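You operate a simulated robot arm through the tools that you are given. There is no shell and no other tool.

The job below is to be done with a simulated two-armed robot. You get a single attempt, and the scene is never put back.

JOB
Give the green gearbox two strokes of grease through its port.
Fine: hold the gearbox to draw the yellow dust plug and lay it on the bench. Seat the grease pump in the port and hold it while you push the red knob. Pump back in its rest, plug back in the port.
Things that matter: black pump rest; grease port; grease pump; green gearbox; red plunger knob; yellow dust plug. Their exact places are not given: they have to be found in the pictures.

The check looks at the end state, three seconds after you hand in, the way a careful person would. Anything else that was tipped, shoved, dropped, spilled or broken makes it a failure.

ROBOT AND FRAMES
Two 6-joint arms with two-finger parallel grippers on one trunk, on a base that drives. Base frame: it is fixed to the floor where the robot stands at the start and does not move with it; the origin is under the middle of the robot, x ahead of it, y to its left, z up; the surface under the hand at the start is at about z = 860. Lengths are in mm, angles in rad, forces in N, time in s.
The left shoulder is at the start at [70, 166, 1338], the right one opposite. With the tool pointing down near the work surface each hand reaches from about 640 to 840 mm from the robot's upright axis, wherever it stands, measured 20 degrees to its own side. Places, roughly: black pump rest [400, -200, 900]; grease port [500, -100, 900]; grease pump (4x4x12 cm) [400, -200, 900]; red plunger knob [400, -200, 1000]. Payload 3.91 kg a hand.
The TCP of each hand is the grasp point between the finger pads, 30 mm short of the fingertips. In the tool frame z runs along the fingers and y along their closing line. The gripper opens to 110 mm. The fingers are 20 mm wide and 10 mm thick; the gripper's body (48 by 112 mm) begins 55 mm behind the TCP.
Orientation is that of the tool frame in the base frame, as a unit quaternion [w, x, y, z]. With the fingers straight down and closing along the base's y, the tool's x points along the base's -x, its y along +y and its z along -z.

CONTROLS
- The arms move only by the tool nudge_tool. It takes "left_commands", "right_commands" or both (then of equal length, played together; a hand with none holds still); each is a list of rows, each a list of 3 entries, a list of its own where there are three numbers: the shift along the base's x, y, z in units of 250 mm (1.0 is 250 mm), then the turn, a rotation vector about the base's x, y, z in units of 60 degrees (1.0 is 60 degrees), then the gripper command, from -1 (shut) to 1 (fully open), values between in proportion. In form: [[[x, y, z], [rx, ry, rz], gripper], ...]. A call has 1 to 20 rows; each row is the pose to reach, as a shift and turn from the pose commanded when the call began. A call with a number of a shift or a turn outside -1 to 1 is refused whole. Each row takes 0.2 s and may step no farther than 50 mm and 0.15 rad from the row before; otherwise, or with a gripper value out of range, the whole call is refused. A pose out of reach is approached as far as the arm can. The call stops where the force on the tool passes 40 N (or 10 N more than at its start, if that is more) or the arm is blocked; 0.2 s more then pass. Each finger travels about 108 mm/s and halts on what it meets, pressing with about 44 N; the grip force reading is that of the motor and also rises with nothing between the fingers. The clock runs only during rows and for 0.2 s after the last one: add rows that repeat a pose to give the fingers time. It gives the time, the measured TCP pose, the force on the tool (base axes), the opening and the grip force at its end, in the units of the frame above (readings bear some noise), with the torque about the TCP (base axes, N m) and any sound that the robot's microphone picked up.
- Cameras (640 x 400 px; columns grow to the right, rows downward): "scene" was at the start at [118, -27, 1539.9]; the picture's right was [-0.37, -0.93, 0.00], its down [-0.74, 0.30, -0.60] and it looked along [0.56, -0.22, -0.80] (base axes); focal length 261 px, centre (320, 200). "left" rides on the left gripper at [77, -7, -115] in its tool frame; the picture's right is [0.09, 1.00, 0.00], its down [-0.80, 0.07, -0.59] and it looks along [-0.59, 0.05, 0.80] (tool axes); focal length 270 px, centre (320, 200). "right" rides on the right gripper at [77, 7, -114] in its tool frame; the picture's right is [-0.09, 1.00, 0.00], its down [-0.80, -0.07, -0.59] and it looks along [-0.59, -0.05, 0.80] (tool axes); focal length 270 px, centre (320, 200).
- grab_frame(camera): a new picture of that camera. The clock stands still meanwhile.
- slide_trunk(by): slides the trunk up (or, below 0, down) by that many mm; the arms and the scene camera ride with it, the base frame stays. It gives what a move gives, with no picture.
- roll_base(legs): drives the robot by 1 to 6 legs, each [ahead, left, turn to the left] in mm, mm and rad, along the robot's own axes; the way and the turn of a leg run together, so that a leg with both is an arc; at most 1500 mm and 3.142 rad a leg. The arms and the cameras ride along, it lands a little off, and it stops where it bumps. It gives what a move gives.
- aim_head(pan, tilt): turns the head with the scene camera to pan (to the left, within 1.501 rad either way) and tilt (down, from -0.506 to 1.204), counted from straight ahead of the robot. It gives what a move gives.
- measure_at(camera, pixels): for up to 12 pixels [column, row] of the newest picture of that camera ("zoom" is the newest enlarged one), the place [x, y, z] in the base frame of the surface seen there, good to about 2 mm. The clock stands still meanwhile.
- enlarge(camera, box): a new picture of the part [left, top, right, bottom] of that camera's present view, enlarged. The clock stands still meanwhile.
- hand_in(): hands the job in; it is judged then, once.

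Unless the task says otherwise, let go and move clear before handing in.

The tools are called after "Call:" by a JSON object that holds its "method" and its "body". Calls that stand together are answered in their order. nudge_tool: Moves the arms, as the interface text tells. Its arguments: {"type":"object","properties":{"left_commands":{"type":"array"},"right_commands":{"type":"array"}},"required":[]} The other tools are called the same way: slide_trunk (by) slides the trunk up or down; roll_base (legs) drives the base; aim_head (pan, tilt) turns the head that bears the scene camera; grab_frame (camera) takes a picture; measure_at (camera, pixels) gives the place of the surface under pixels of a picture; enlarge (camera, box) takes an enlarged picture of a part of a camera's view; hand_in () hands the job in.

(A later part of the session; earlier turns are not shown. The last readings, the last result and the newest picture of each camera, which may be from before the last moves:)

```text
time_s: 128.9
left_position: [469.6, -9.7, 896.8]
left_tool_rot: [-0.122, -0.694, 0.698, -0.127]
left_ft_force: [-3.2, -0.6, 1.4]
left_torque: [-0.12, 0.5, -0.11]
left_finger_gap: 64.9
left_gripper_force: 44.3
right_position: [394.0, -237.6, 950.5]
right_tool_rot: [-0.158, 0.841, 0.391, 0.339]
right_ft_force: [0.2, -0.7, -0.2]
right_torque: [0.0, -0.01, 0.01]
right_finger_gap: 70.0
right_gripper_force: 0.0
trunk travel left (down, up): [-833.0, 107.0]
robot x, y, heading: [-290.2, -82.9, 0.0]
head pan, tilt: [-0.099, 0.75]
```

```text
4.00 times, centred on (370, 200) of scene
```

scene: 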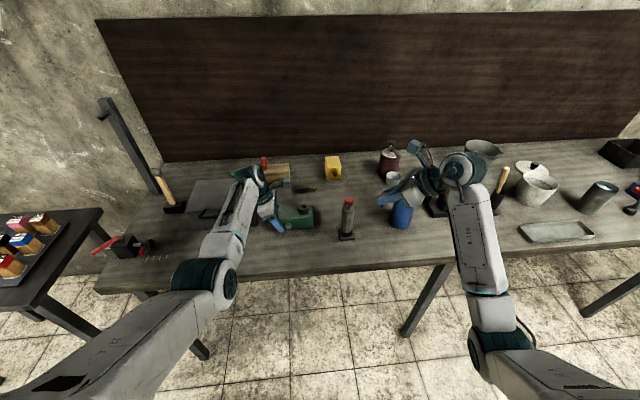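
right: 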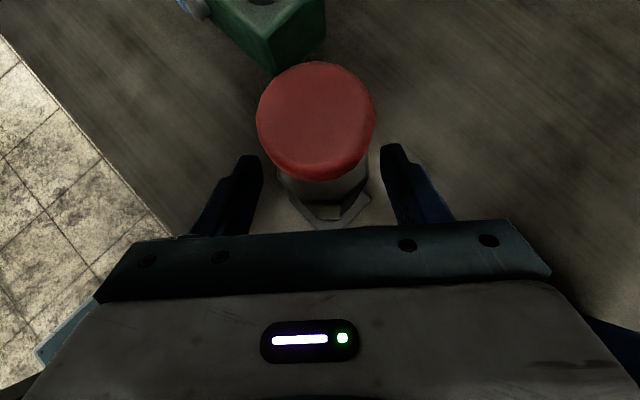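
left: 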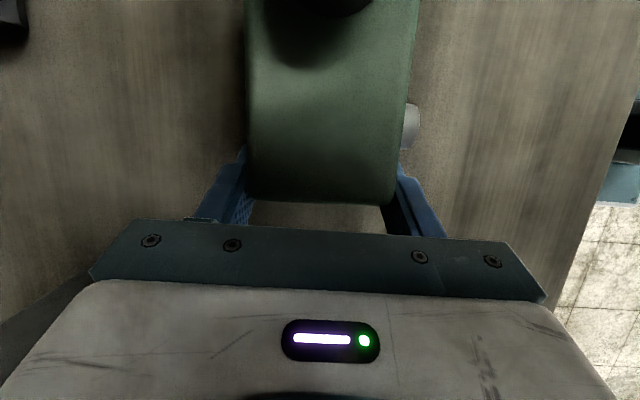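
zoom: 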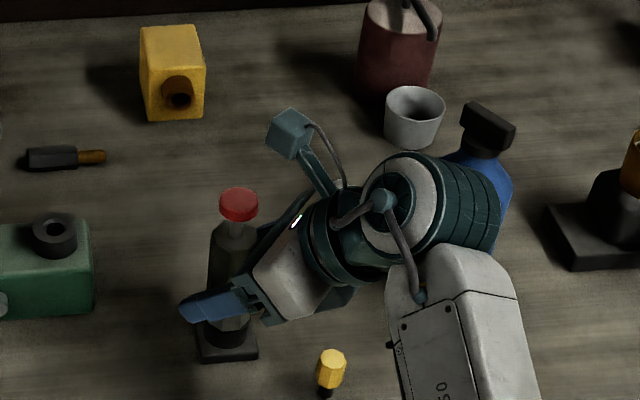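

The pump body sits between the fingers. I'll close gently.

Call:
{"method": "nudge_tool", "body": {"right_commands": [[[0, 0, 0], [0, 0, 0], 0.0], [[0, 0, 0], [0, 0, 0], -0.25], [[0, 0, 0], [0, 0, 0], -0.6], [[0, 0, 0], [0, 0, 0], -0.6]]}}

Call:
{"method": "grab_frame", "body": {"camera": "right"}}

Call:
{"method": "enlarge", "body": {"camera": "scene", "box": [300, 150, 440, 250]}}

```text
time_s: 129.9
left_position: [470.0, -8.8, 897.8]
left_tool_rot: [-0.121, -0.695, 0.698, -0.126]
left_ft_force: [-5.4, -0.3, 0.4]
left_torque: [-0.34, 0.54, -0.42]
left_finger_gap: 64.9
left_gripper_force: 44.8
right_position: [393.8, -237.5, 950.7]
right_tool_rot: [-0.157, 0.841, 0.391, 0.34]
right_ft_force: [4.4, -3.0, 1.8]
right_torque: [-0.23, -0.32, -0.01]
right_finger_gap: 34.9
right_gripper_force: 44.2
trunk travel left (down, up): [-833.0, 107.0]
robot x, y, heading: [-291.9, -80.3, -0.004]
head pan, tilt: [-0.099, 0.75]
```

```text
taken
```

right: 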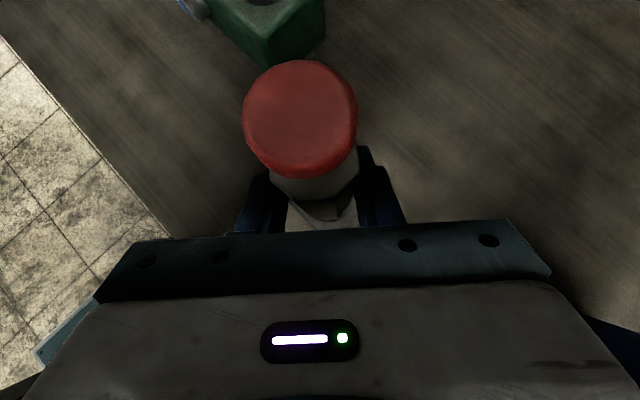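

```text
4.00 times, centred on (370, 200) of scene
```

zoom: 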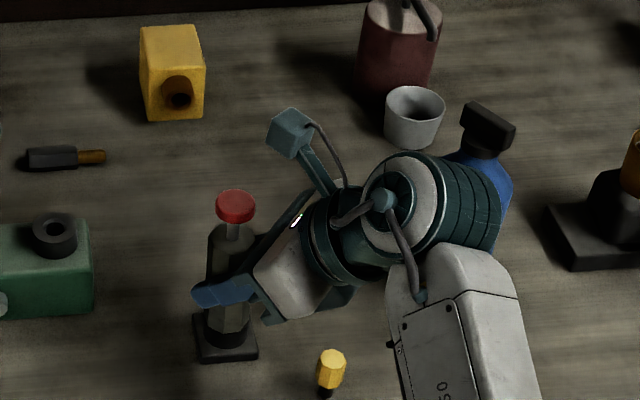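

The pump is gripped (34.9 mm, 44 N) with a 5 N side load along the finger line. I'll shift the hand ~2 mm to relieve it before lifting.

Call:
{"method": "nudge_tool", "body": {"right_commands": [[[0.006, -0.005, 0], [0, 0, 0], -0.6], [[0.006, -0.005, 0], [0, 0, 0], -0.6]]}}

```text
time_s: 130.6
left_position: [469.6, -10.6, 897.5]
left_tool_rot: [-0.122, -0.695, 0.697, -0.126]
left_ft_force: [-0.4, -3.6, 0.2]
left_torque: [0.25, 0.31, 0.11]
left_finger_gap: 65.1
left_gripper_force: 43.6
right_position: [394.2, -237.6, 949.9]
right_tool_rot: [-0.158, 0.841, 0.39, 0.34]
right_ft_force: [-1.7, 1.5, 2.7]
right_torque: [0.16, 0.12, 0.04]
right_finger_gap: 35.1
right_gripper_force: 43.7
trunk travel left (down, up): [-833.0, 107.0]
robot x, y, heading: [-291.5, -80.9, 0.005]
head pan, tilt: [-0.099, 0.75]
```

The side load is nearly gone. I'll lift straight up slowly.

Call:
{"method": "nudge_tool", "body": {"right_commands": [[[0, 0, 0.03], [0, 0, 0], -0.6], [[0, 0, 0.06], [0, 0, 0], -0.6], [[0, 0, 0.1], [0, 0, 0], -0.6], [[0, 0, 0.16], [0, 0, 0], -0.6], [[0, 0, 0.22], [0, 0, 0], -0.6]]}}

Call:
{"method": "enlarge", "body": {"camera": "scene", "box": [300, 150, 440, 250]}}

Call:
{"method": "grab_frame", "body": {"camera": "right"}}

```text
time_s: 131.8
left_position: [471.3, -10.0, 895.3]
left_tool_rot: [-0.121, -0.695, 0.698, -0.126]
left_ft_force: [-3.7, -1.0, 0.6]
left_torque: [0.24, 0.44, 0.03]
left_finger_gap: 64.8
left_gripper_force: 44.3
right_position: [396.8, -237.8, 1006.0]
right_tool_rot: [-0.158, 0.841, 0.391, 0.34]
right_ft_force: [0.4, 0.1, -3.5]
right_torque: [0.03, 0.02, -0.02]
right_finger_gap: 35.1
right_gripper_force: 44.5
trunk travel left (down, up): [-833.0, 107.0]
robot x, y, heading: [-289.4, -80.6, -0.001]
head pan, tilt: [-0.099, 0.75]
```

```text
4.00 times, centred on (370, 200) of scene
```

zoom: 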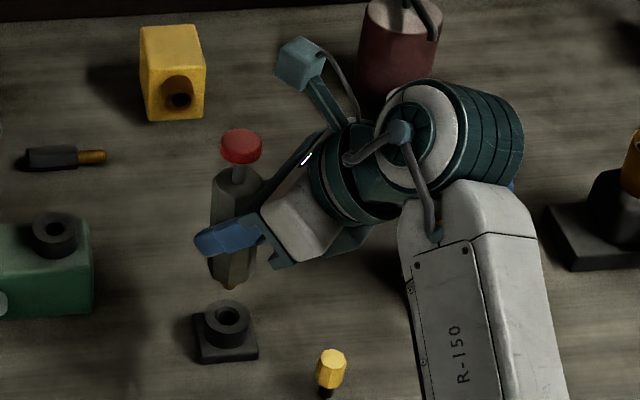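

```text
taken
```

right: 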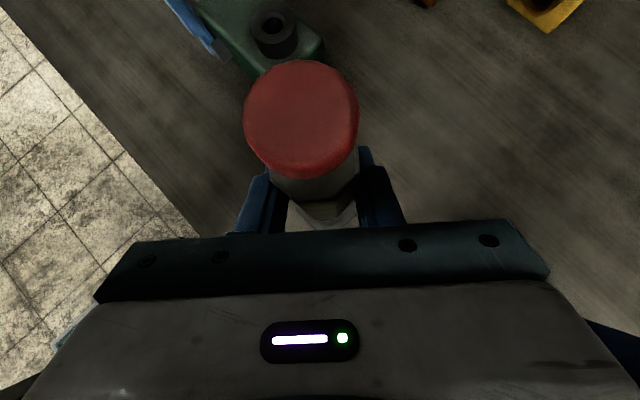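

The pump is out, hanging upright, with a brass nozzle below it; the rest has a socket like the port's collar. I'll measure the socket and the nozzle tip.

Call:
{"method": "measure_at", "body": {"camera": "zoom", "pixels": [[207, 315], [249, 315], [228, 302], [229, 328], [228, 340], [230, 288], [228, 280], [218, 270], [245, 270], [241, 135], [241, 152], [222, 180]]}}

Call:
{"method": "enlarge", "body": {"camera": "scene", "box": [330, 165, 390, 245]}}

```text
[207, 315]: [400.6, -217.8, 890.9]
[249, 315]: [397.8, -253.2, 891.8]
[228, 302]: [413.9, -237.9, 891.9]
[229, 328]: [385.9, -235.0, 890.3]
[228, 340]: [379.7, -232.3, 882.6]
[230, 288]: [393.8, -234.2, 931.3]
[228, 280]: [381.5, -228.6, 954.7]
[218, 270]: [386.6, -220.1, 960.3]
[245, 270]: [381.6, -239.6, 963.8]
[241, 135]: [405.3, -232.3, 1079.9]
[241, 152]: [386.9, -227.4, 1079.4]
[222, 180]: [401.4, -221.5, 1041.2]
```

```text
5.00 times, centred on (360, 205) of scene
```

zoom: 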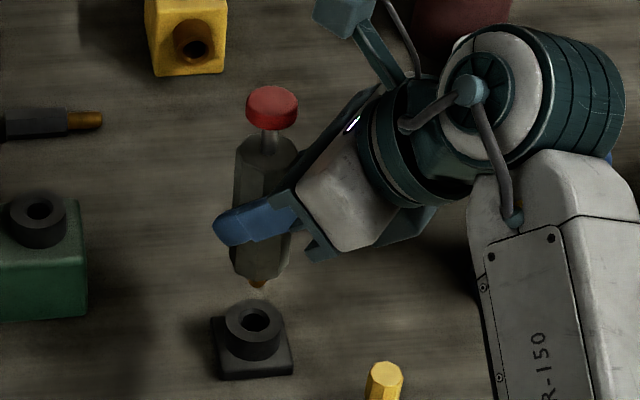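

I'll measure the port and the rest socket the same way in this one picture, so that their relative offset is unbiased.

Call:
{"method": "measure_at", "body": {"camera": "zoom", "pixels": [[12, 211], [65, 211], [38, 196], [39, 226], [39, 240], [28, 211], [50, 211], [227, 320], [282, 320], [254, 305], [255, 335], [255, 352]]}}

Call:
{"method": "enlarge", "body": {"camera": "scene", "box": [270, 185, 390, 250]}}

```text
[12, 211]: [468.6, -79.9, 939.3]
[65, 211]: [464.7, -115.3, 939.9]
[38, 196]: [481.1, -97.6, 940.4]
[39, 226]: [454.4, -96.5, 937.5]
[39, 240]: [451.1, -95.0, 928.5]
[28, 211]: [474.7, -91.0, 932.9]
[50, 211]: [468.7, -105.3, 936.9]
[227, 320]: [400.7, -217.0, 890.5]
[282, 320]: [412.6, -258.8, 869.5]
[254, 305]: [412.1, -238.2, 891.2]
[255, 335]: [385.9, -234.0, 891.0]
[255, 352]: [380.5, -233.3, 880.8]
```

```text
5.33 times, centred on (330, 218) of scene
```

zoom: 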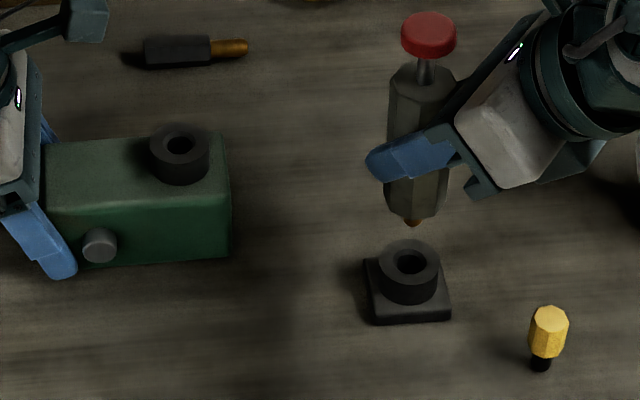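

I'll average eight points around the top ring of each socket for better centres.

Call:
{"method": "measure_at", "body": {"camera": "zoom", "pixels": [[203, 145], [157, 145], [180, 131], [180, 159], [196, 135], [164, 135], [196, 155], [164, 155]]}}

Call:
{"method": "measure_at", "body": {"camera": "zoom", "pixels": [[433, 261], [387, 261], [410, 247], [410, 275], [426, 251], [394, 251], [426, 271], [394, 271]]}}

Call:
{"method": "enlarge", "body": {"camera": "scene", "box": [290, 195, 320, 215]}}

```text
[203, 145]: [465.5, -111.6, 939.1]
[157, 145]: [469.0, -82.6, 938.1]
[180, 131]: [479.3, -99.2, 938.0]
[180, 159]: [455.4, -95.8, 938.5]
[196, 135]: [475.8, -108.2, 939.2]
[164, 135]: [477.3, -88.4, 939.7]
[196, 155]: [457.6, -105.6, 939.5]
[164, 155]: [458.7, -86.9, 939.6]
```

```text
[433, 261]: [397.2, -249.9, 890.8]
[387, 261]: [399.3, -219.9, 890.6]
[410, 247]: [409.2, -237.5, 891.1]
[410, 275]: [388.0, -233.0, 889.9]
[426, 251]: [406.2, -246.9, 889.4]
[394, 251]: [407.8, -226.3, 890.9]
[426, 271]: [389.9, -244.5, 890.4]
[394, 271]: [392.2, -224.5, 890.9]
```

```text
16.00 times, centred on (305, 205) of scene
```

zoom: 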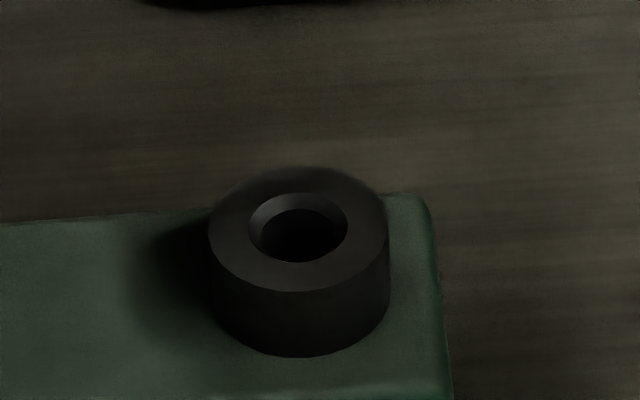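

The 16× zoom shows the port's hole centre at (298,228), a little farther than I had sampled. I'll do the same for the rest so both are treated alike.

Call:
{"method": "measure_at", "body": {"camera": "zoom", "pixels": [[228, 228], [368, 228], [298, 181], [298, 277], [345, 192], [252, 192], [345, 268], [252, 268]]}}

Call:
{"method": "enlarge", "body": {"camera": "scene", "box": [332, 218, 362, 238]}}

```text
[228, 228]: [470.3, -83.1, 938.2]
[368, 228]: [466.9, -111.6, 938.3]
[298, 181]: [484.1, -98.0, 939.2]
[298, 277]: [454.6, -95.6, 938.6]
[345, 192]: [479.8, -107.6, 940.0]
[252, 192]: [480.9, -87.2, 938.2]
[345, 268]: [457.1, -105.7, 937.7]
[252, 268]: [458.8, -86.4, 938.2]
```

```text
16.00 times, centred on (347, 228) of scene
```

zoom: 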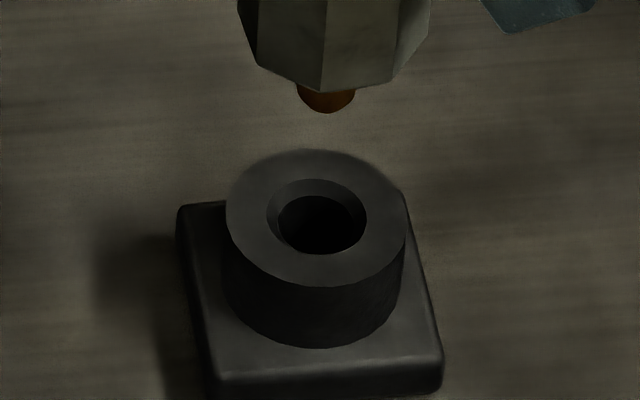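

Call:
{"method": "measure_at", "body": {"camera": "zoom", "pixels": [[246, 217], [386, 217], [316, 168], [316, 267], [362, 181], [270, 181], [362, 257], [270, 257]]}}

Call:
{"method": "measure_at", "body": {"camera": "zoom", "pixels": [[326, 100], [305, 98], [348, 98], [326, 70], [285, 60], [390, 60]]}}

```text
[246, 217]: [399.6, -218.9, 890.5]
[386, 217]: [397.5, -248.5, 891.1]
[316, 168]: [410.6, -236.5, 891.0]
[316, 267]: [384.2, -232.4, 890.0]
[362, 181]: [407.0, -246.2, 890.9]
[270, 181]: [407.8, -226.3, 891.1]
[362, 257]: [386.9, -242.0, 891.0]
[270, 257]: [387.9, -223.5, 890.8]
```

```text
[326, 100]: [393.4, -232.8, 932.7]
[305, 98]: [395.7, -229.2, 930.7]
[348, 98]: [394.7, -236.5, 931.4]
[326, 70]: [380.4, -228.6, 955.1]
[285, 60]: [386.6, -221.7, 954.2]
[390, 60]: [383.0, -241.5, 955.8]
```

Averages: port (469.1,−96.9,938.5), rest (397.7,−234.3,890.8), nozzle tip now about (398.5,−232.9,930.5). I'll raise 34 mm and carry the pump over by (+71,+137).

Call:
{"method": "nudge_tool", "body": {"right_commands": [[[0, 0, 0.07], [0, 0, 0], -0.6], [[0, 0, 0.14], [0, 0, 0], -0.6], [[0.07, 0.14, 0.14], [0, 0, 0], -0.6], [[0.14, 0.28, 0.14], [0, 0, 0], -0.6], [[0.21, 0.42, 0.14], [0, 0, 0], -0.6], [[0.284, 0.547, 0.14], [0, 0, 0], -0.6], [[0.284, 0.547, 0.14], [0, 0, 0], -0.6]]}}

Call:
{"method": "enlarge", "body": {"camera": "scene", "box": [260, 140, 380, 220]}}

Call:
{"method": "grab_frame", "body": {"camera": "left"}}

Call:
{"method": "grab_frame", "body": {"camera": "right"}}

```text
time_s: 133.3
left_position: [470.8, -9.8, 897.0]
left_tool_rot: [-0.123, -0.694, 0.698, -0.126]
left_ft_force: [-2.2, 0.4, 2.0]
left_torque: [0.08, 0.55, -0.26]
left_finger_gap: 65.1
left_gripper_force: 43.4
right_position: [468.6, -101.9, 1043.4]
right_tool_rot: [-0.158, 0.841, 0.391, 0.34]
right_ft_force: [-0.3, 0.4, -2.2]
right_torque: [0.01, 0.01, 0.0]
right_finger_gap: 34.9
right_gripper_force: 43.8
trunk travel left (down, up): [-833.0, 107.0]
robot x, y, heading: [-289.7, -79.8, 0.005]
head pan, tilt: [-0.099, 0.75]
```

```text
5.00 times, centred on (320, 180) of scene
```

zoom: 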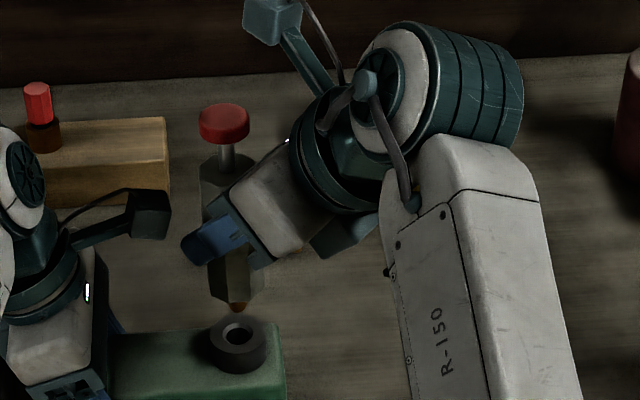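

```text
taken
```

left: 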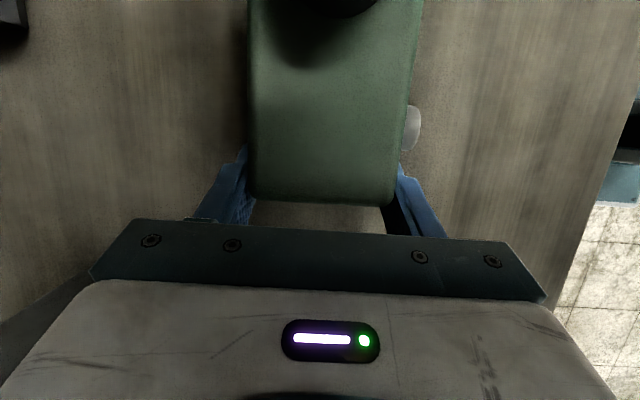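

```text
taken
```

right: 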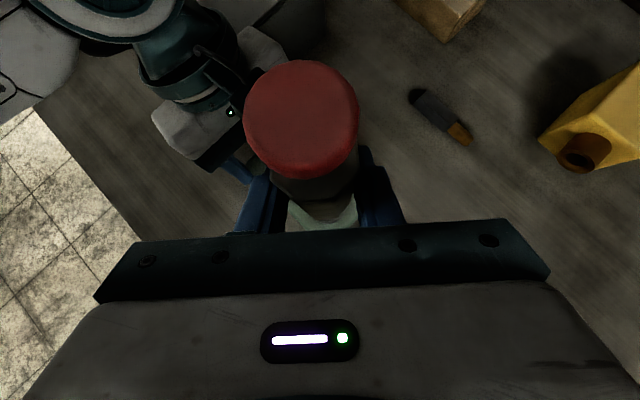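

The pump hangs above the port. I'll zoom in tightly on the nozzle and hole to check alignment.

Call:
{"method": "enlarge", "body": {"camera": "scene", "box": [290, 190, 320, 215]}}

Call:
{"method": "measure_at", "body": {"camera": "zoom", "pixels": [[300, 175], [300, 160], [285, 165], [315, 165]]}}

```text
16.00 times, centred on (305, 202) of scene
```

zoom: 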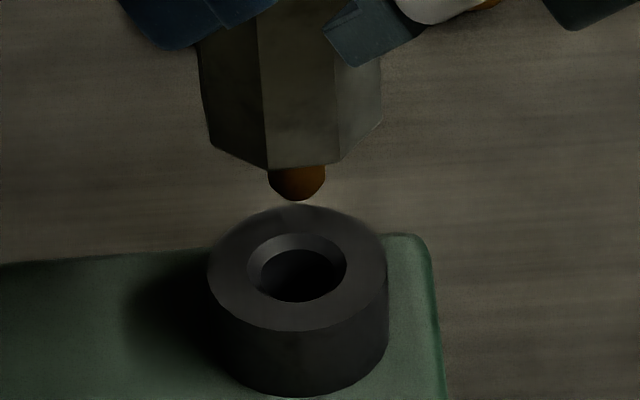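

```text
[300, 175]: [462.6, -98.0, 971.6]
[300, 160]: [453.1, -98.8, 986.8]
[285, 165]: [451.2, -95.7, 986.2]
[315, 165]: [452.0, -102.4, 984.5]
```

The nozzle reads (467.2,−98), about (−1.9,−1.0) mm from the port's axis. I'll correct that and lower to just above the hole.

Call:
{"method": "nudge_tool", "body": {"right_commands": [[[0.0076, 0.004, 0], [0, 0, 0], -0.6], [[0.0076, 0.004, -0.05], [0, 0, 0], -0.6], [[0.0076, 0.004, -0.1], [0, 0, 0], -0.6], [[0.0076, 0.004, -0.1], [0, 0, 0], -0.6]]}}

Call:
{"method": "enlarge", "body": {"camera": "scene", "box": [290, 190, 320, 215]}}

Call:
{"method": "measure_at", "body": {"camera": "zoom", "pixels": [[298, 225], [298, 200], [230, 265], [368, 265], [298, 320]]}}

```text
time_s: 134.3
left_position: [471.5, -10.2, 896.4]
left_tool_rot: [-0.122, -0.694, 0.698, -0.126]
left_ft_force: [-1.8, -1.0, 2.9]
left_torque: [0.42, 0.53, 0.11]
left_finger_gap: 65.1
left_gripper_force: 44.1
right_position: [470.5, -100.0, 1017.4]
right_tool_rot: [-0.158, 0.841, 0.39, 0.341]
right_ft_force: [0.7, 0.9, -3.6]
right_torque: [0.03, 0.03, 0.03]
right_finger_gap: 34.7
right_gripper_force: 43.8
trunk travel left (down, up): [-833.0, 107.0]
robot x, y, heading: [-288.3, -82.9, 0.001]
head pan, tilt: [-0.099, 0.75]
```

```text
16.00 times, centred on (305, 202) of scene
```

zoom: 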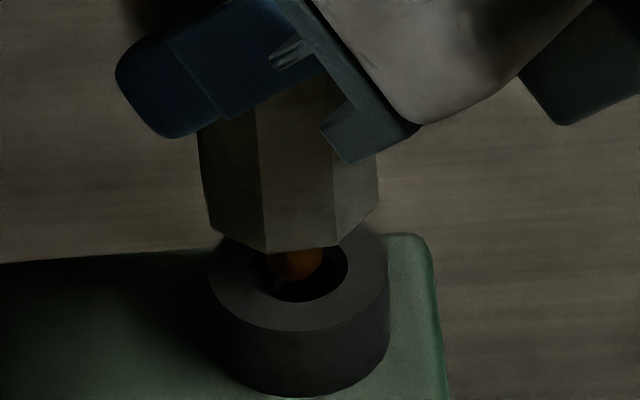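

```text
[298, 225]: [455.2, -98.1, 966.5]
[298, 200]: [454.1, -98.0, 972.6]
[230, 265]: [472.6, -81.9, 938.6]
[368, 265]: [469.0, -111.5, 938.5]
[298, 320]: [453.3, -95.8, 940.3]
```

The nozzle tip sits right over the hole. I'll lower slowly into it, watching the force.

Call:
{"method": "nudge_tool", "body": {"right_commands": [[[0, 0, -0.012], [0, 0, 0], -0.6], [[0, 0, -0.024], [0, 0, 0], -0.6], [[0, 0, -0.036], [0, 0, 0], -0.6], [[0, 0, -0.048], [0, 0, 0], -0.6], [[0, 0, -0.048], [0, 0, 0], -0.6]]}}

Call:
{"method": "enlarge", "body": {"camera": "scene", "box": [290, 190, 320, 215]}}

```text
time_s: 135.6
left_position: [470.0, -9.1, 896.6]
left_tool_rot: [-0.122, -0.695, 0.698, -0.126]
left_ft_force: [-0.4, -0.3, 2.2]
left_torque: [0.08, 0.54, 0.15]
left_finger_gap: 64.8
left_gripper_force: 44.0
right_position: [470.3, -98.8, 1004.2]
right_tool_rot: [-0.158, 0.841, 0.391, 0.339]
right_ft_force: [-0.8, -0.8, -3.0]
right_torque: [-0.08, 0.05, -0.01]
right_finger_gap: 34.8
right_gripper_force: 44.3
trunk travel left (down, up): [-833.0, 107.0]
robot x, y, heading: [-291.2, -81.5, -0.001]
head pan, tilt: [-0.099, 0.75]
```

```text
16.00 times, centred on (305, 202) of scene
```

zoom: 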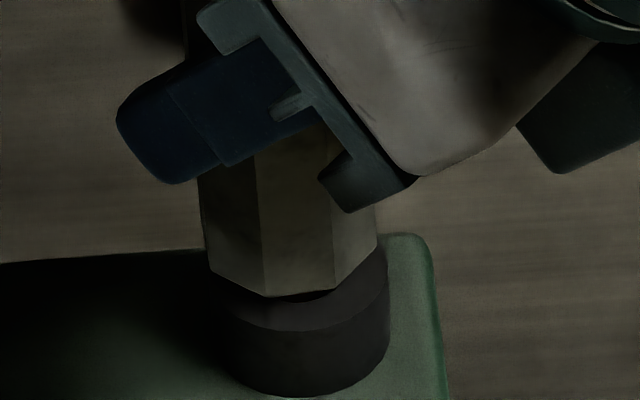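

It slid in freely, with only the pump's weight on the hand. I'll continue the last few millimetres to the shoulder.

Call:
{"method": "nudge_tool", "body": {"right_commands": [[[0, 0, -0.008], [0, 0, 0], -0.6], [[0, 0, -0.016], [0, 0, 0], -0.6], [[0, 0, -0.02], [0, 0, 0], -0.6], [[0, 0, -0.02], [0, 0, 0], -0.6]]}}

Call:
{"method": "enlarge", "body": {"camera": "scene", "box": [290, 190, 320, 215]}}

```text
time_s: 136.6
left_position: [471.3, -10.9, 897.7]
left_tool_rot: [-0.123, -0.694, 0.698, -0.126]
left_ft_force: [-0.9, -0.9, 3.7]
left_torque: [0.15, 0.52, 0.21]
left_finger_gap: 65.0
left_gripper_force: 44.1
right_position: [469.6, -100.5, 1000.7]
right_tool_rot: [-0.158, 0.841, 0.39, 0.34]
right_ft_force: [1.1, 0.0, -4.0]
right_torque: [0.01, 0.04, 0.01]
right_finger_gap: 34.7
right_gripper_force: 43.9
trunk travel left (down, up): [-833.0, 107.0]
robot x, y, heading: [-284.3, -82.1, 0.003]
head pan, tilt: [-0.099, 0.75]
```

```text
16.00 times, centred on (305, 202) of scene
```

zoom: 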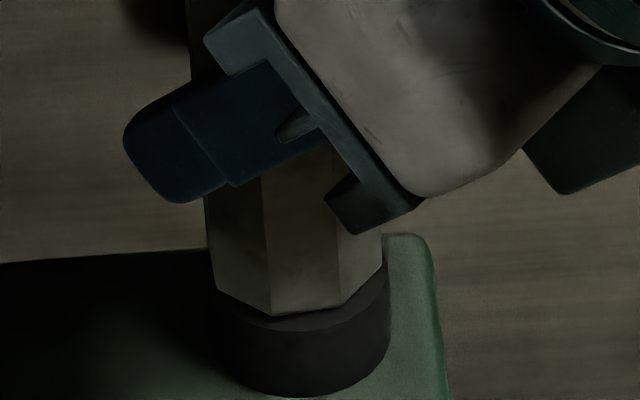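

Nearly seated, no contact yet. Smaller steps now.

Call:
{"method": "nudge_tool", "body": {"right_commands": [[[0, 0, -0.006], [0, 0, 0], -0.6], [[0, 0, -0.01], [0, 0, 0], -0.6], [[0, 0, -0.01], [0, 0, 0], -0.6]]}}

Call:
{"method": "nudge_tool", "body": {"right_commands": [[[0, 0, -0.004], [0, 0, 0], -0.6], [[0, 0, -0.006], [0, 0, 0], -0.6], [[0, 0, -0.006], [0, 0, 0], -0.6]]}}

Call:
{"method": "enlarge", "body": {"camera": "scene", "box": [290, 190, 320, 215]}}

```text
time_s: 137.3
left_position: [470.8, -10.1, 896.8]
left_tool_rot: [-0.122, -0.695, 0.698, -0.127]
left_ft_force: [6.5, -2.0, 0.4]
left_torque: [-0.05, 0.64, 0.39]
left_finger_gap: 64.9
left_gripper_force: 43.8
right_position: [469.4, -100.7, 1000.3]
right_tool_rot: [-0.158, 0.84, 0.39, 0.341]
right_ft_force: [-2.2, 0.2, 8.9]
right_torque: [0.05, 0.12, 0.01]
right_finger_gap: 34.7
right_gripper_force: 43.9
trunk travel left (down, up): [-833.0, 107.0]
robot x, y, heading: [-288.4, -79.5, -0.003]
head pan, tilt: [-0.099, 0.75]
```

```text
time_s: 138.2
left_position: [469.6, -10.1, 895.7]
left_tool_rot: [-0.121, -0.695, 0.698, -0.126]
left_ft_force: [14.4, -0.8, -2.2]
left_torque: [-0.48, 0.89, 1.55]
left_finger_gap: 65.1
left_gripper_force: 44.1
right_position: [469.1, -100.5, 998.8]
right_tool_rot: [-0.157, 0.84, 0.39, 0.342]
right_ft_force: [-5.6, -4.2, 28.4]
right_torque: [-0.19, 0.34, 0.06]
right_finger_gap: 34.8
right_gripper_force: 43.9
trunk travel left (down, up): [-833.0, 107.0]
robot x, y, heading: [-289.4, -80.3, -0.001]
head pan, tilt: [-0.099, 0.75]
```

```text
16.00 times, centred on (305, 202) of scene
```

zoom: 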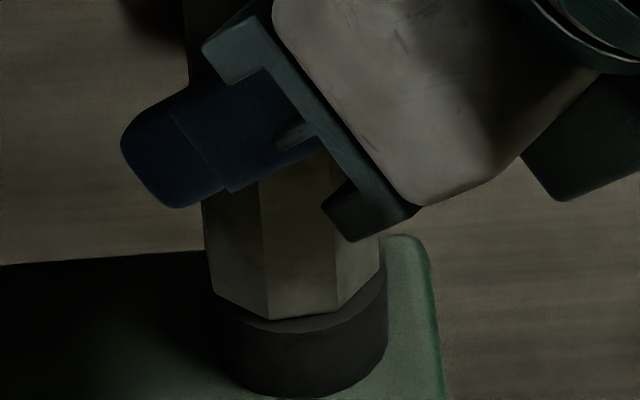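

The pump is seated (z 998.8, as predicted, 28 N down). I'll ease the right hand to a light hold, then release the gearbox with the left hand and rise straight up.

Call:
{"method": "nudge_tool", "body": {"right_commands": [[[0, 0, 0.003], [0, 0, 0], -0.8], [[0, 0, 0.003], [0, 0, 0], -0.8]]}}

Call:
{"method": "nudge_tool", "body": {"left_commands": [[[0, 0, 0], [0, 0, 0], 0.4], [[0, 0, 0], [0, 0, 0], 1], [[0, 0, 0.02], [0, 0, 0], 1], [[0, 0, 0.1], [0, 0, 0], 1], [[0, 0, 0.25], [0, 0, 0], 1], [[0, 0, 0.42], [0, 0, 0], 1]]}}

Call:
{"method": "enlarge", "body": {"camera": "scene", "box": [240, 130, 400, 230]}}

```text
time_s: 138.8
left_position: [469.7, -9.1, 896.1]
left_tool_rot: [-0.121, -0.694, 0.698, -0.125]
left_ft_force: [7.9, 2.1, 1.0]
left_torque: [0.16, 0.55, 0.86]
left_finger_gap: 64.8
left_gripper_force: 43.9
right_position: [469.2, -100.4, 999.4]
right_tool_rot: [-0.157, 0.841, 0.39, 0.341]
right_ft_force: [3.6, -3.1, 26.5]
right_torque: [-0.16, -0.37, -0.01]
right_finger_gap: 34.8
right_gripper_force: 44.0
trunk travel left (down, up): [-833.0, 107.0]
robot x, y, heading: [-289.1, -82.1, 0.0]
head pan, tilt: [-0.099, 0.75]
```

```text
time_s: 140.2
left_position: [467.4, -8.6, 1003.6]
left_tool_rot: [-0.121, -0.694, 0.698, -0.126]
left_ft_force: [0.1, 0.8, -0.8]
left_torque: [0.0, -0.01, -0.01]
left_finger_gap: 110.3
left_gripper_force: 0.1
right_position: [466.4, -98.9, 1000.3]
right_tool_rot: [-0.158, 0.841, 0.391, 0.34]
right_ft_force: [1.9, -0.9, 16.4]
right_torque: [0.07, -0.21, 0.0]
right_finger_gap: 34.7
right_gripper_force: 43.5
trunk travel left (down, up): [-833.0, 107.0]
robot x, y, heading: [-291.0, -80.5, -0.003]
head pan, tilt: [-0.099, 0.75]
```

```text
4.00 times, centred on (320, 180) of scene
```

zoom: 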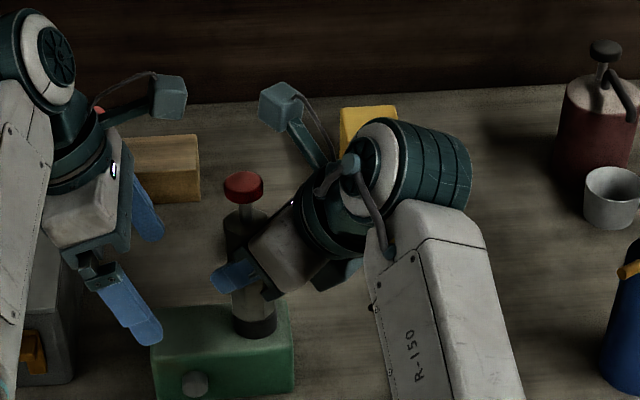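

The pump stands in the port, held by the right hand, with 16 N pressing down. I'll measure the knob top before bringing the left fingertips over it.

Call:
{"method": "measure_at", "body": {"camera": "zoom", "pixels": [[244, 176], [244, 190], [228, 183], [261, 183], [244, 200], [244, 215], [167, 95], [280, 105], [295, 95], [265, 100]]}}

Call:
{"method": "nudge_tool", "body": {"left_commands": [[[0, 0, 0.15], [0, 0, 0], 0.5], [[0, 0, 0.3], [-0.08, 0, 0], -0.2], [[0, 0.02, 0.45], [-0.16, 0, 0], -1], [[0, 0.04, 0.6], [-0.25, 0, 0], -1], [[0, 0.04, 0.7], [-0.333, 0, 0], -1], [[0, 0.04, 0.7], [-0.333, 0, 0], -1]]}}

Call:
{"method": "enlarge", "body": {"camera": "scene", "box": [220, 80, 400, 220]}}

```text
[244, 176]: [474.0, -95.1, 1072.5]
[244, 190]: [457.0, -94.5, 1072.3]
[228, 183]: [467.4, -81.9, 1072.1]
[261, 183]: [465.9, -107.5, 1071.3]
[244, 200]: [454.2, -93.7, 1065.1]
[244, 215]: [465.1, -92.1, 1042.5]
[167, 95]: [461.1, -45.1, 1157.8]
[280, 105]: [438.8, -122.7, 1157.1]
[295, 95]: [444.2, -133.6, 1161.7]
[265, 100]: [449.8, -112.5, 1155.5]
```

```text
time_s: 141.6
left_position: [467.6, 1.9, 1176.5]
left_tool_rot: [-0.24, -0.662, 0.666, -0.246]
left_ft_force: [0.4, 0.2, 0.3]
left_torque: [0.0, 0.01, -0.04]
left_finger_gap: 0.0
left_gripper_force: 37.5
right_position: [466.3, -98.4, 998.1]
right_tool_rot: [-0.157, 0.841, 0.391, 0.34]
right_ft_force: [-1.7, -0.6, 13.4]
right_torque: [0.11, 0.07, 0.01]
right_finger_gap: 34.6
right_gripper_force: 44.4
trunk travel left (down, up): [-833.0, 107.0]
robot x, y, heading: [-287.9, -79.5, -0.004]
head pan, tilt: [-0.099, 0.75]
```

```text
2.86 times, centred on (310, 150) of scene
```

zoom: 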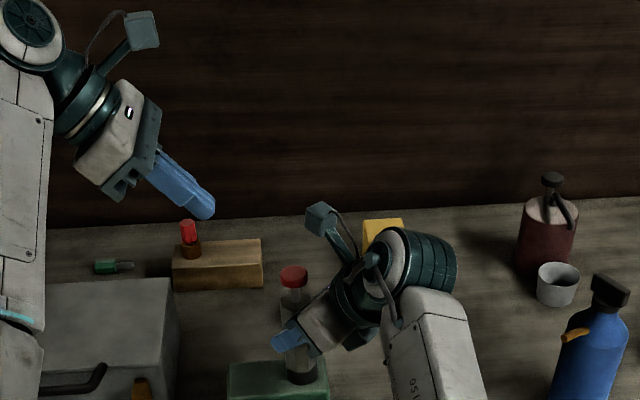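

The knob top is centred at (467.5,−94.7,1072). The left fingers are closed, tilted 40° from the left and clear of the right hand's camera (x ≤455). I'll move to about 30 mm above the knob.

Call:
{"method": "nudge_tool", "body": {"left_commands": [[[0.004, -0.1, -0.06], [0, 0, 0], -1], [[0.008, -0.2, -0.12], [0, 0, 0], -1], [[0.013, -0.31, -0.17], [0, 0, 0], -1], [[0.013, -0.31, -0.17], [0, 0, 0], -1]]}}

Call:
{"method": "enlarge", "body": {"camera": "scene", "box": [240, 120, 380, 220]}}

Call:
{"method": "grab_frame", "body": {"camera": "left"}}

Call:
{"method": "grab_frame", "body": {"camera": "right"}}

```text
time_s: 142.6
left_position: [471.4, -77.1, 1134.7]
left_tool_rot: [-0.24, -0.662, 0.666, -0.246]
left_ft_force: [-0.3, 0.8, 0.0]
left_torque: [0.02, -0.04, 0.0]
left_finger_gap: 0.0
left_gripper_force: 37.5
right_position: [467.2, -98.5, 998.2]
right_tool_rot: [-0.156, 0.841, 0.39, 0.341]
right_ft_force: [-2.7, -1.4, 10.3]
right_torque: [-0.01, 0.22, 0.05]
right_finger_gap: 34.7
right_gripper_force: 44.1
trunk travel left (down, up): [-833.0, 107.0]
robot x, y, heading: [-286.3, -83.8, -0.002]
head pan, tilt: [-0.099, 0.75]
```

```text
4.00 times, centred on (310, 170) of scene
```

zoom: 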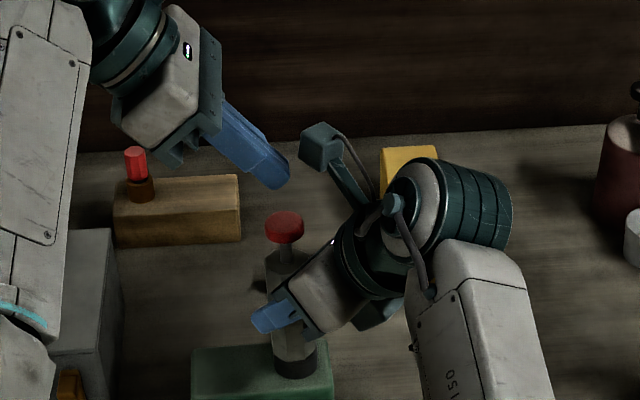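

```text
taken
```

left: 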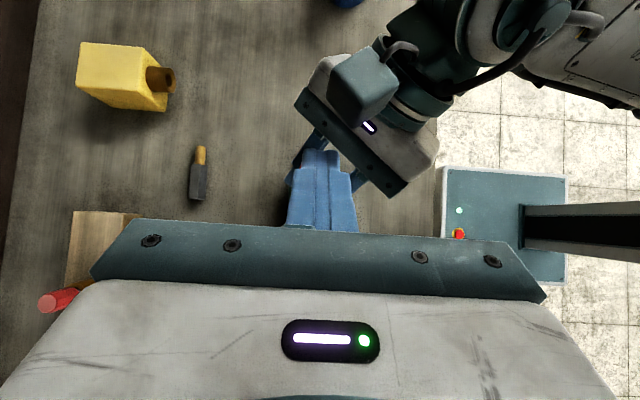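

```text
taken
```

right: 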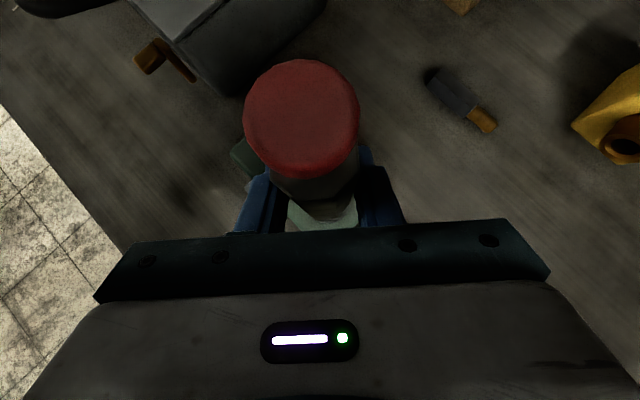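

The left fingertip is just above the knob. I'll lower to near contact, then press in small steps and listen.

Call:
{"method": "nudge_tool", "body": {"left_commands": [[[0, 0, -0.05], [0, 0, 0], -1], [[0, 0, -0.1], [0, 0, 0], -1], [[0, 0, -0.12], [0, 0, 0], -1], [[0, 0, -0.13], [0, 0, 0], -1], [[0, 0, -0.14], [0, 0, 0], -1]]}}

Call:
{"method": "enlarge", "body": {"camera": "scene", "box": [270, 140, 340, 200]}}

```text
time_s: 143.8
left_position: [470.5, -77.1, 1100.7]
left_tool_rot: [-0.24, -0.663, 0.665, -0.246]
left_ft_force: [-1.2, -0.5, 0.6]
left_torque: [-0.01, 0.04, -0.01]
left_finger_gap: 0.0
left_gripper_force: 37.7
right_position: [467.5, -99.0, 999.3]
right_tool_rot: [-0.157, 0.841, 0.391, 0.34]
right_ft_force: [-2.6, 0.3, 9.7]
right_torque: [0.06, 0.26, 0.02]
right_finger_gap: 34.7
right_gripper_force: 43.4
trunk travel left (down, up): [-833.0, 107.0]
robot x, y, heading: [-290.6, -84.1, -0.001]
head pan, tilt: [-0.099, 0.75]
```

```text
6.67 times, centred on (305, 170) of scene
```

zoom: 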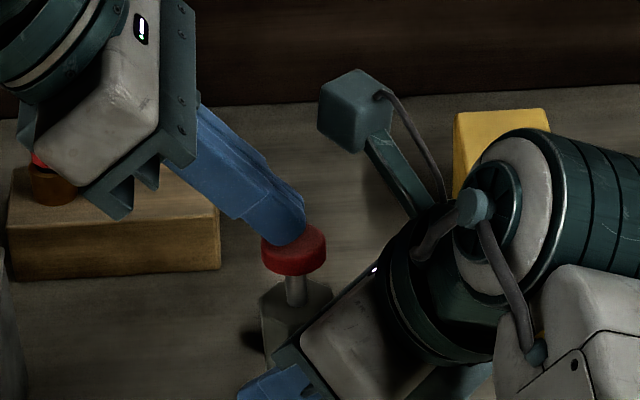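

The tip is right at the knob. I'll press down in 2.5 mm steps.

Call:
{"method": "nudge_tool", "body": {"left_commands": [[[0, 0, -0.01], [0, 0, 0], -1], [[0, 0, -0.02], [0, 0, 0], -1], [[0, 0, -0.03], [0, 0, 0], -1]]}}

Call:
{"method": "enlarge", "body": {"camera": "scene", "box": [270, 140, 340, 200]}}

```text
time_s: 144.6
left_position: [471.9, -76.6, 1094.3]
left_tool_rot: [-0.24, -0.662, 0.666, -0.247]
left_ft_force: [-0.5, -0.2, 2.3]
left_torque: [-0.06, 0.01, -0.01]
left_finger_gap: 0.2
left_gripper_force: 37.5
right_position: [467.8, -99.6, 1000.1]
right_tool_rot: [-0.158, 0.841, 0.391, 0.34]
right_ft_force: [-2.7, 0.6, 8.0]
right_torque: [-0.02, 0.2, 0.03]
right_finger_gap: 34.7
right_gripper_force: 44.7
trunk travel left (down, up): [-833.0, 107.0]
robot x, y, heading: [-289.0, -82.6, -0.001]
head pan, tilt: [-0.099, 0.75]
```

```text
6.67 times, centred on (305, 170) of scene
```

zoom: 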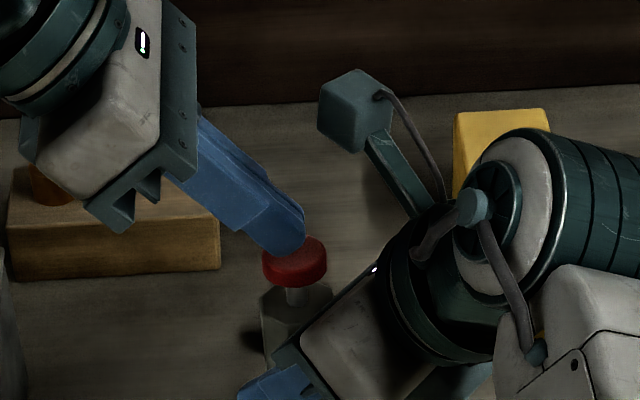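

The knob has started to move down with a light spring force (2.3 N). I'll keep pressing through the stroke.

Call:
{"method": "nudge_tool", "body": {"left_commands": [[[0, 0, -0.01], [0, 0, 0], -1], [[0, 0, -0.02], [0, 0, 0], -1], [[0, 0, -0.03], [0, 0, 0], -1], [[0, 0, -0.04], [0, 0, 0], -1], [[0, 0, -0.05], [0, 0, 0], -1]]}}

Call:
{"method": "enlarge", "body": {"camera": "scene", "box": [270, 140, 340, 200]}}

```text
time_s: 145.8
left_position: [470.2, -76.9, 1081.9]
left_tool_rot: [-0.239, -0.663, 0.665, -0.248]
left_ft_force: [-3.2, 3.6, 11.2]
left_torque: [-0.02, 0.11, -0.05]
left_finger_gap: 0.0
left_gripper_force: 37.5
right_position: [466.7, -98.5, 998.0]
right_tool_rot: [-0.156, 0.841, 0.391, 0.34]
right_ft_force: [3.7, -2.0, 4.3]
right_torque: [0.34, 0.05, -0.01]
right_finger_gap: 34.9
right_gripper_force: 43.9
trunk travel left (down, up): [-833.0, 107.0]
robot x, y, heading: [-291.0, -83.6, -0.0]
head pan, tilt: [-0.099, 0.75]
```

```text
6.67 times, centred on (305, 170) of scene
```

zoom: 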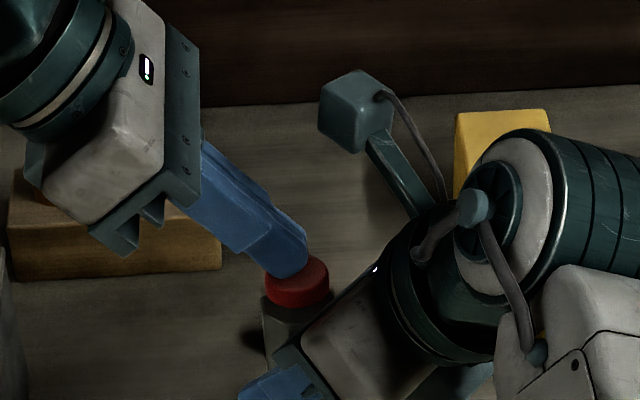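

The knob is nearly at the body. I'll press on until it bottoms.

Call:
{"method": "nudge_tool", "body": {"left_commands": [[[0, 0, -0.008], [0, 0, 0], -1], [[0, 0, -0.016], [0, 0, 0], -1], [[0, 0, -0.024], [0, 0, 0], -1], [[0, 0, -0.032], [0, 0, 0], -1]]}}

Call:
{"method": "enlarge", "body": {"camera": "scene", "box": [270, 140, 340, 200]}}

```text
time_s: 146.5
left_position: [471.4, -76.9, 1081.1]
left_tool_rot: [-0.237, -0.661, 0.667, -0.251]
left_ft_force: [-1.6, 4.7, 13.4]
left_torque: [-0.02, 0.07, -0.1]
left_finger_gap: 0.0
left_gripper_force: 37.7
right_position: [466.9, -99.6, 999.6]
right_tool_rot: [-0.156, 0.841, 0.39, 0.341]
right_ft_force: [-0.6, 0.7, 3.2]
right_torque: [0.53, 0.32, 0.04]
right_finger_gap: 34.7
right_gripper_force: 43.7
trunk travel left (down, up): [-833.0, 107.0]
robot x, y, heading: [-288.0, -80.0, 0.0]
head pan, tilt: [-0.099, 0.75]
stopped in row 3 (left hand): the force on the tool passed its limit at 42 N (the readings are from after the stop); the commanded pose is now the measured one
```

```text
6.67 times, centred on (305, 170) of scene
```

zoom: 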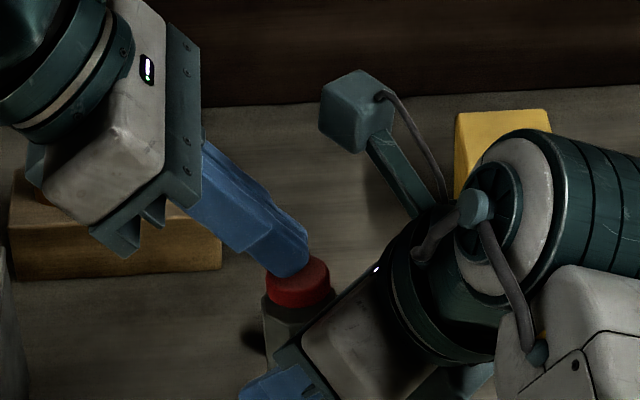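

The knob bottomed (42 N stop), a full first stroke of about 19 mm. I'll raise the left hand to let it spring back and check that it returns.

Call:
{"method": "nudge_tool", "body": {"left_commands": [[[0, 0, 0.04], [0, 0, 0], -1], [[0, 0, 0.1], [0, 0, 0], -1], [[0, 0, 0.14], [0, 0, 0], -1], [[0, 0, 0.14], [0, 0, 0], -1]]}}

Call:
{"method": "enlarge", "body": {"camera": "scene", "box": [270, 140, 340, 200]}}

Call:
{"method": "measure_at", "body": {"camera": "zoom", "pixels": [[295, 250], [310, 250], [295, 270], [270, 260], [322, 260]]}}

```text
time_s: 147.5
left_position: [472.1, -78.0, 1114.8]
left_tool_rot: [-0.239, -0.661, 0.666, -0.249]
left_ft_force: [0.2, 0.0, -0.3]
left_torque: [-0.04, -0.01, 0.06]
left_finger_gap: 0.0
left_gripper_force: 37.6
right_position: [467.5, -99.5, 999.0]
right_tool_rot: [-0.156, 0.841, 0.39, 0.341]
right_ft_force: [-3.1, 1.9, 10.9]
right_torque: [0.2, 0.2, 0.02]
right_finger_gap: 35.0
right_gripper_force: 43.9
trunk travel left (down, up): [-833.0, 107.0]
robot x, y, heading: [-287.3, -80.4, -0.003]
head pan, tilt: [-0.099, 0.75]
```

```text
6.67 times, centred on (305, 170) of scene
```

zoom: 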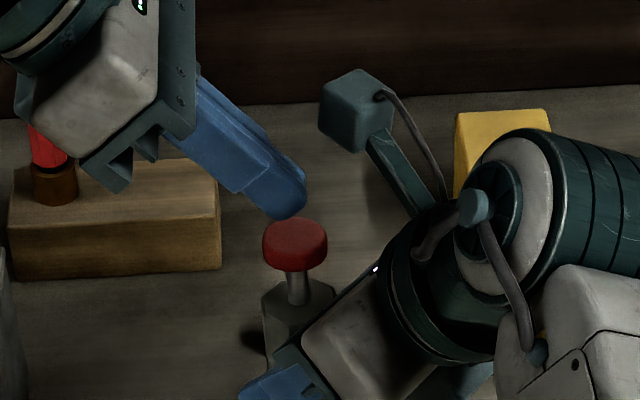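

```text
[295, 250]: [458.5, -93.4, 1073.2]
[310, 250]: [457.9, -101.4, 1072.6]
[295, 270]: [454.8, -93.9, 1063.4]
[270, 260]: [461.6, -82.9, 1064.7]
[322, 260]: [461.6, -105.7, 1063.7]
```

The knob came fully back up (z 1073). Now the second stroke the same way.

Call:
{"method": "nudge_tool", "body": {"left_commands": [[[0, 0, -0.04], [0, 0, 0], -1], [[0, 0, -0.065], [0, 0, 0], -1], [[0, 0, -0.08], [0, 0, 0], -1], [[0, 0, -0.095], [0, 0, 0], -1], [[0, 0, -0.11], [0, 0, 0], -1], [[0, 0, -0.12], [0, 0, 0], -1], [[0, 0, -0.13], [0, 0, 0], -1], [[0, 0, -0.138], [0, 0, 0], -1], [[0, 0, -0.146], [0, 0, 0], -1], [[0, 0, -0.154], [0, 0, 0], -1], [[0, 0, -0.162], [0, 0, 0], -1]]}}

Call:
{"method": "enlarge", "body": {"camera": "scene", "box": [270, 140, 340, 200]}}

```text
time_s: 149.9
left_position: [471.8, -77.4, 1081.4]
left_tool_rot: [-0.237, -0.658, 0.668, -0.254]
left_ft_force: [-2.6, 4.8, 14.4]
left_torque: [-0.05, 0.06, -0.08]
left_finger_gap: 0.0
left_gripper_force: 37.9
right_position: [465.6, -100.8, 997.8]
right_tool_rot: [-0.155, 0.841, 0.389, 0.342]
right_ft_force: [-1.7, -0.2, 4.6]
right_torque: [0.67, 0.45, 0.02]
right_finger_gap: 34.6
right_gripper_force: 43.1
trunk travel left (down, up): [-833.0, 107.0]
robot x, y, heading: [-288.9, -79.9, 0.0]
head pan, tilt: [-0.099, 0.75]
stopped in row 11 (left hand): the force on the tool passed its limit at 42 N (the readings are from after the stop); the commanded pose is now the measured one
```

```text
6.67 times, centred on (305, 170) of scene
```

zoom: 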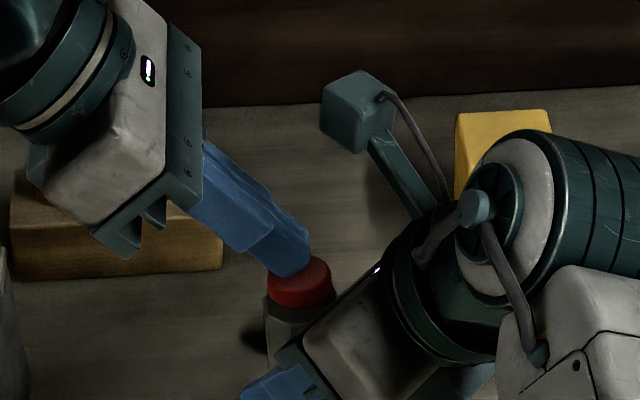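

The second full stroke bottomed too. I'll lift the left hand off the knob and take it clear to the upper left.

Call:
{"method": "nudge_tool", "body": {"left_commands": [[[0, 0, 0.06], [0, 0, 0], -1], [[0, 0, 0.14], [0, 0, 0], -1], [[0, 0.06, 0.24], [0, 0, 0], -1], [[0, 0.18, 0.32], [0, 0, 0], -1], [[0, 0.3, 0.38], [0, 0, 0], -1], [[0, 0.34, 0.38], [0, 0, 0], -1]]}}

Call:
{"method": "enlarge", "body": {"camera": "scene", "box": [240, 120, 400, 230]}}

```text
time_s: 151.3
left_position: [470.0, 7.1, 1174.0]
left_tool_rot: [-0.239, -0.659, 0.667, -0.252]
left_ft_force: [-0.7, -0.6, -0.1]
left_torque: [0.0, -0.02, -0.04]
left_finger_gap: 0.0
left_gripper_force: 38.1
right_position: [468.5, -100.8, 999.2]
right_tool_rot: [-0.154, 0.842, 0.39, 0.341]
right_ft_force: [-0.7, 3.3, 17.0]
right_torque: [0.4, -0.02, 0.02]
right_finger_gap: 34.8
right_gripper_force: 43.6
trunk travel left (down, up): [-833.0, 107.0]
robot x, y, heading: [-286.1, -82.9, -0.002]
head pan, tilt: [-0.099, 0.75]
```

```text
3.64 times, centred on (320, 175) of scene
```

zoom: 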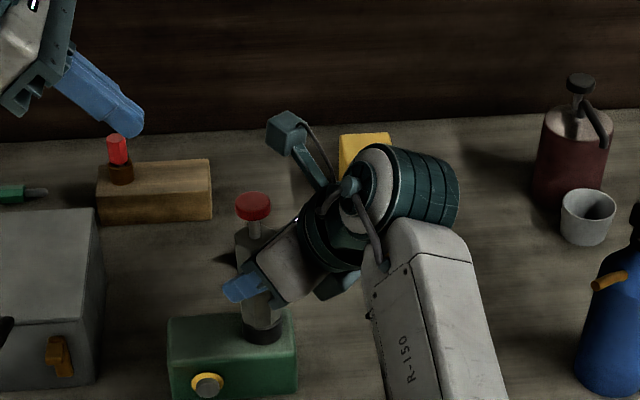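

Two full strokes are done; the relief screw on the gearbox's front now shows a yellow grease ring. I'll lift the pump straight out with the right hand.

Call:
{"method": "nudge_tool", "body": {"right_commands": [[[0, 0, 0.02], [0, 0, 0], -0.8], [[0, 0, 0.05], [0, 0, 0], -0.8], [[0, 0, 0.1], [0, 0, 0], -0.8], [[0, 0, 0.15], [0, 0, 0], -0.8], [[0, 0, 0.2], [0, 0, 0], -0.8]]}}

Call:
{"method": "enlarge", "body": {"camera": "scene", "box": [260, 140, 380, 230]}}

Call:
{"method": "grab_frame", "body": {"camera": "right"}}

```text
time_s: 152.5
left_position: [473.6, 6.4, 1171.3]
left_tool_rot: [-0.239, -0.66, 0.667, -0.25]
left_ft_force: [0.1, -0.7, 0.9]
left_torque: [0.0, 0.01, 0.0]
left_finger_gap: 0.2
left_gripper_force: 37.9
right_position: [470.7, -101.1, 1045.8]
right_tool_rot: [-0.155, 0.843, 0.389, 0.339]
right_ft_force: [0.2, 0.0, -2.5]
right_torque: [-0.01, -0.01, -0.01]
right_finger_gap: 34.7
right_gripper_force: 43.6
trunk travel left (down, up): [-833.0, 107.0]
robot x, y, heading: [-288.4, -78.1, 0.002]
head pan, tilt: [-0.099, 0.75]
```

```text
4.44 times, centred on (320, 185) of scene
```

zoom: 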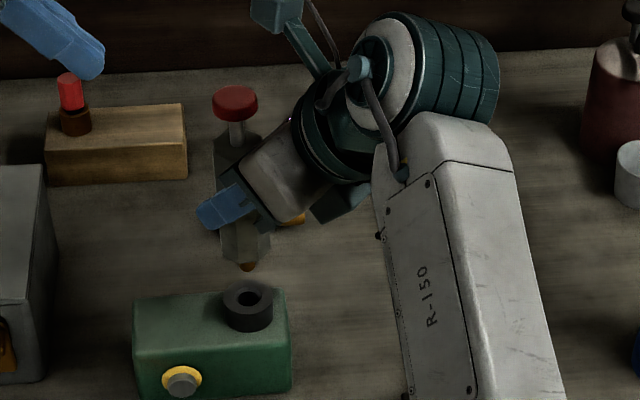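

```text
taken
```

right: 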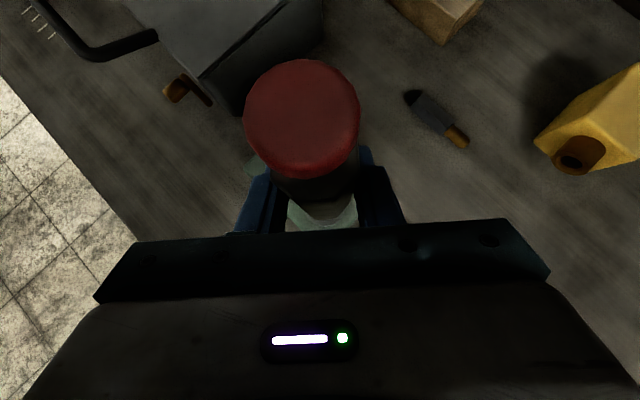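

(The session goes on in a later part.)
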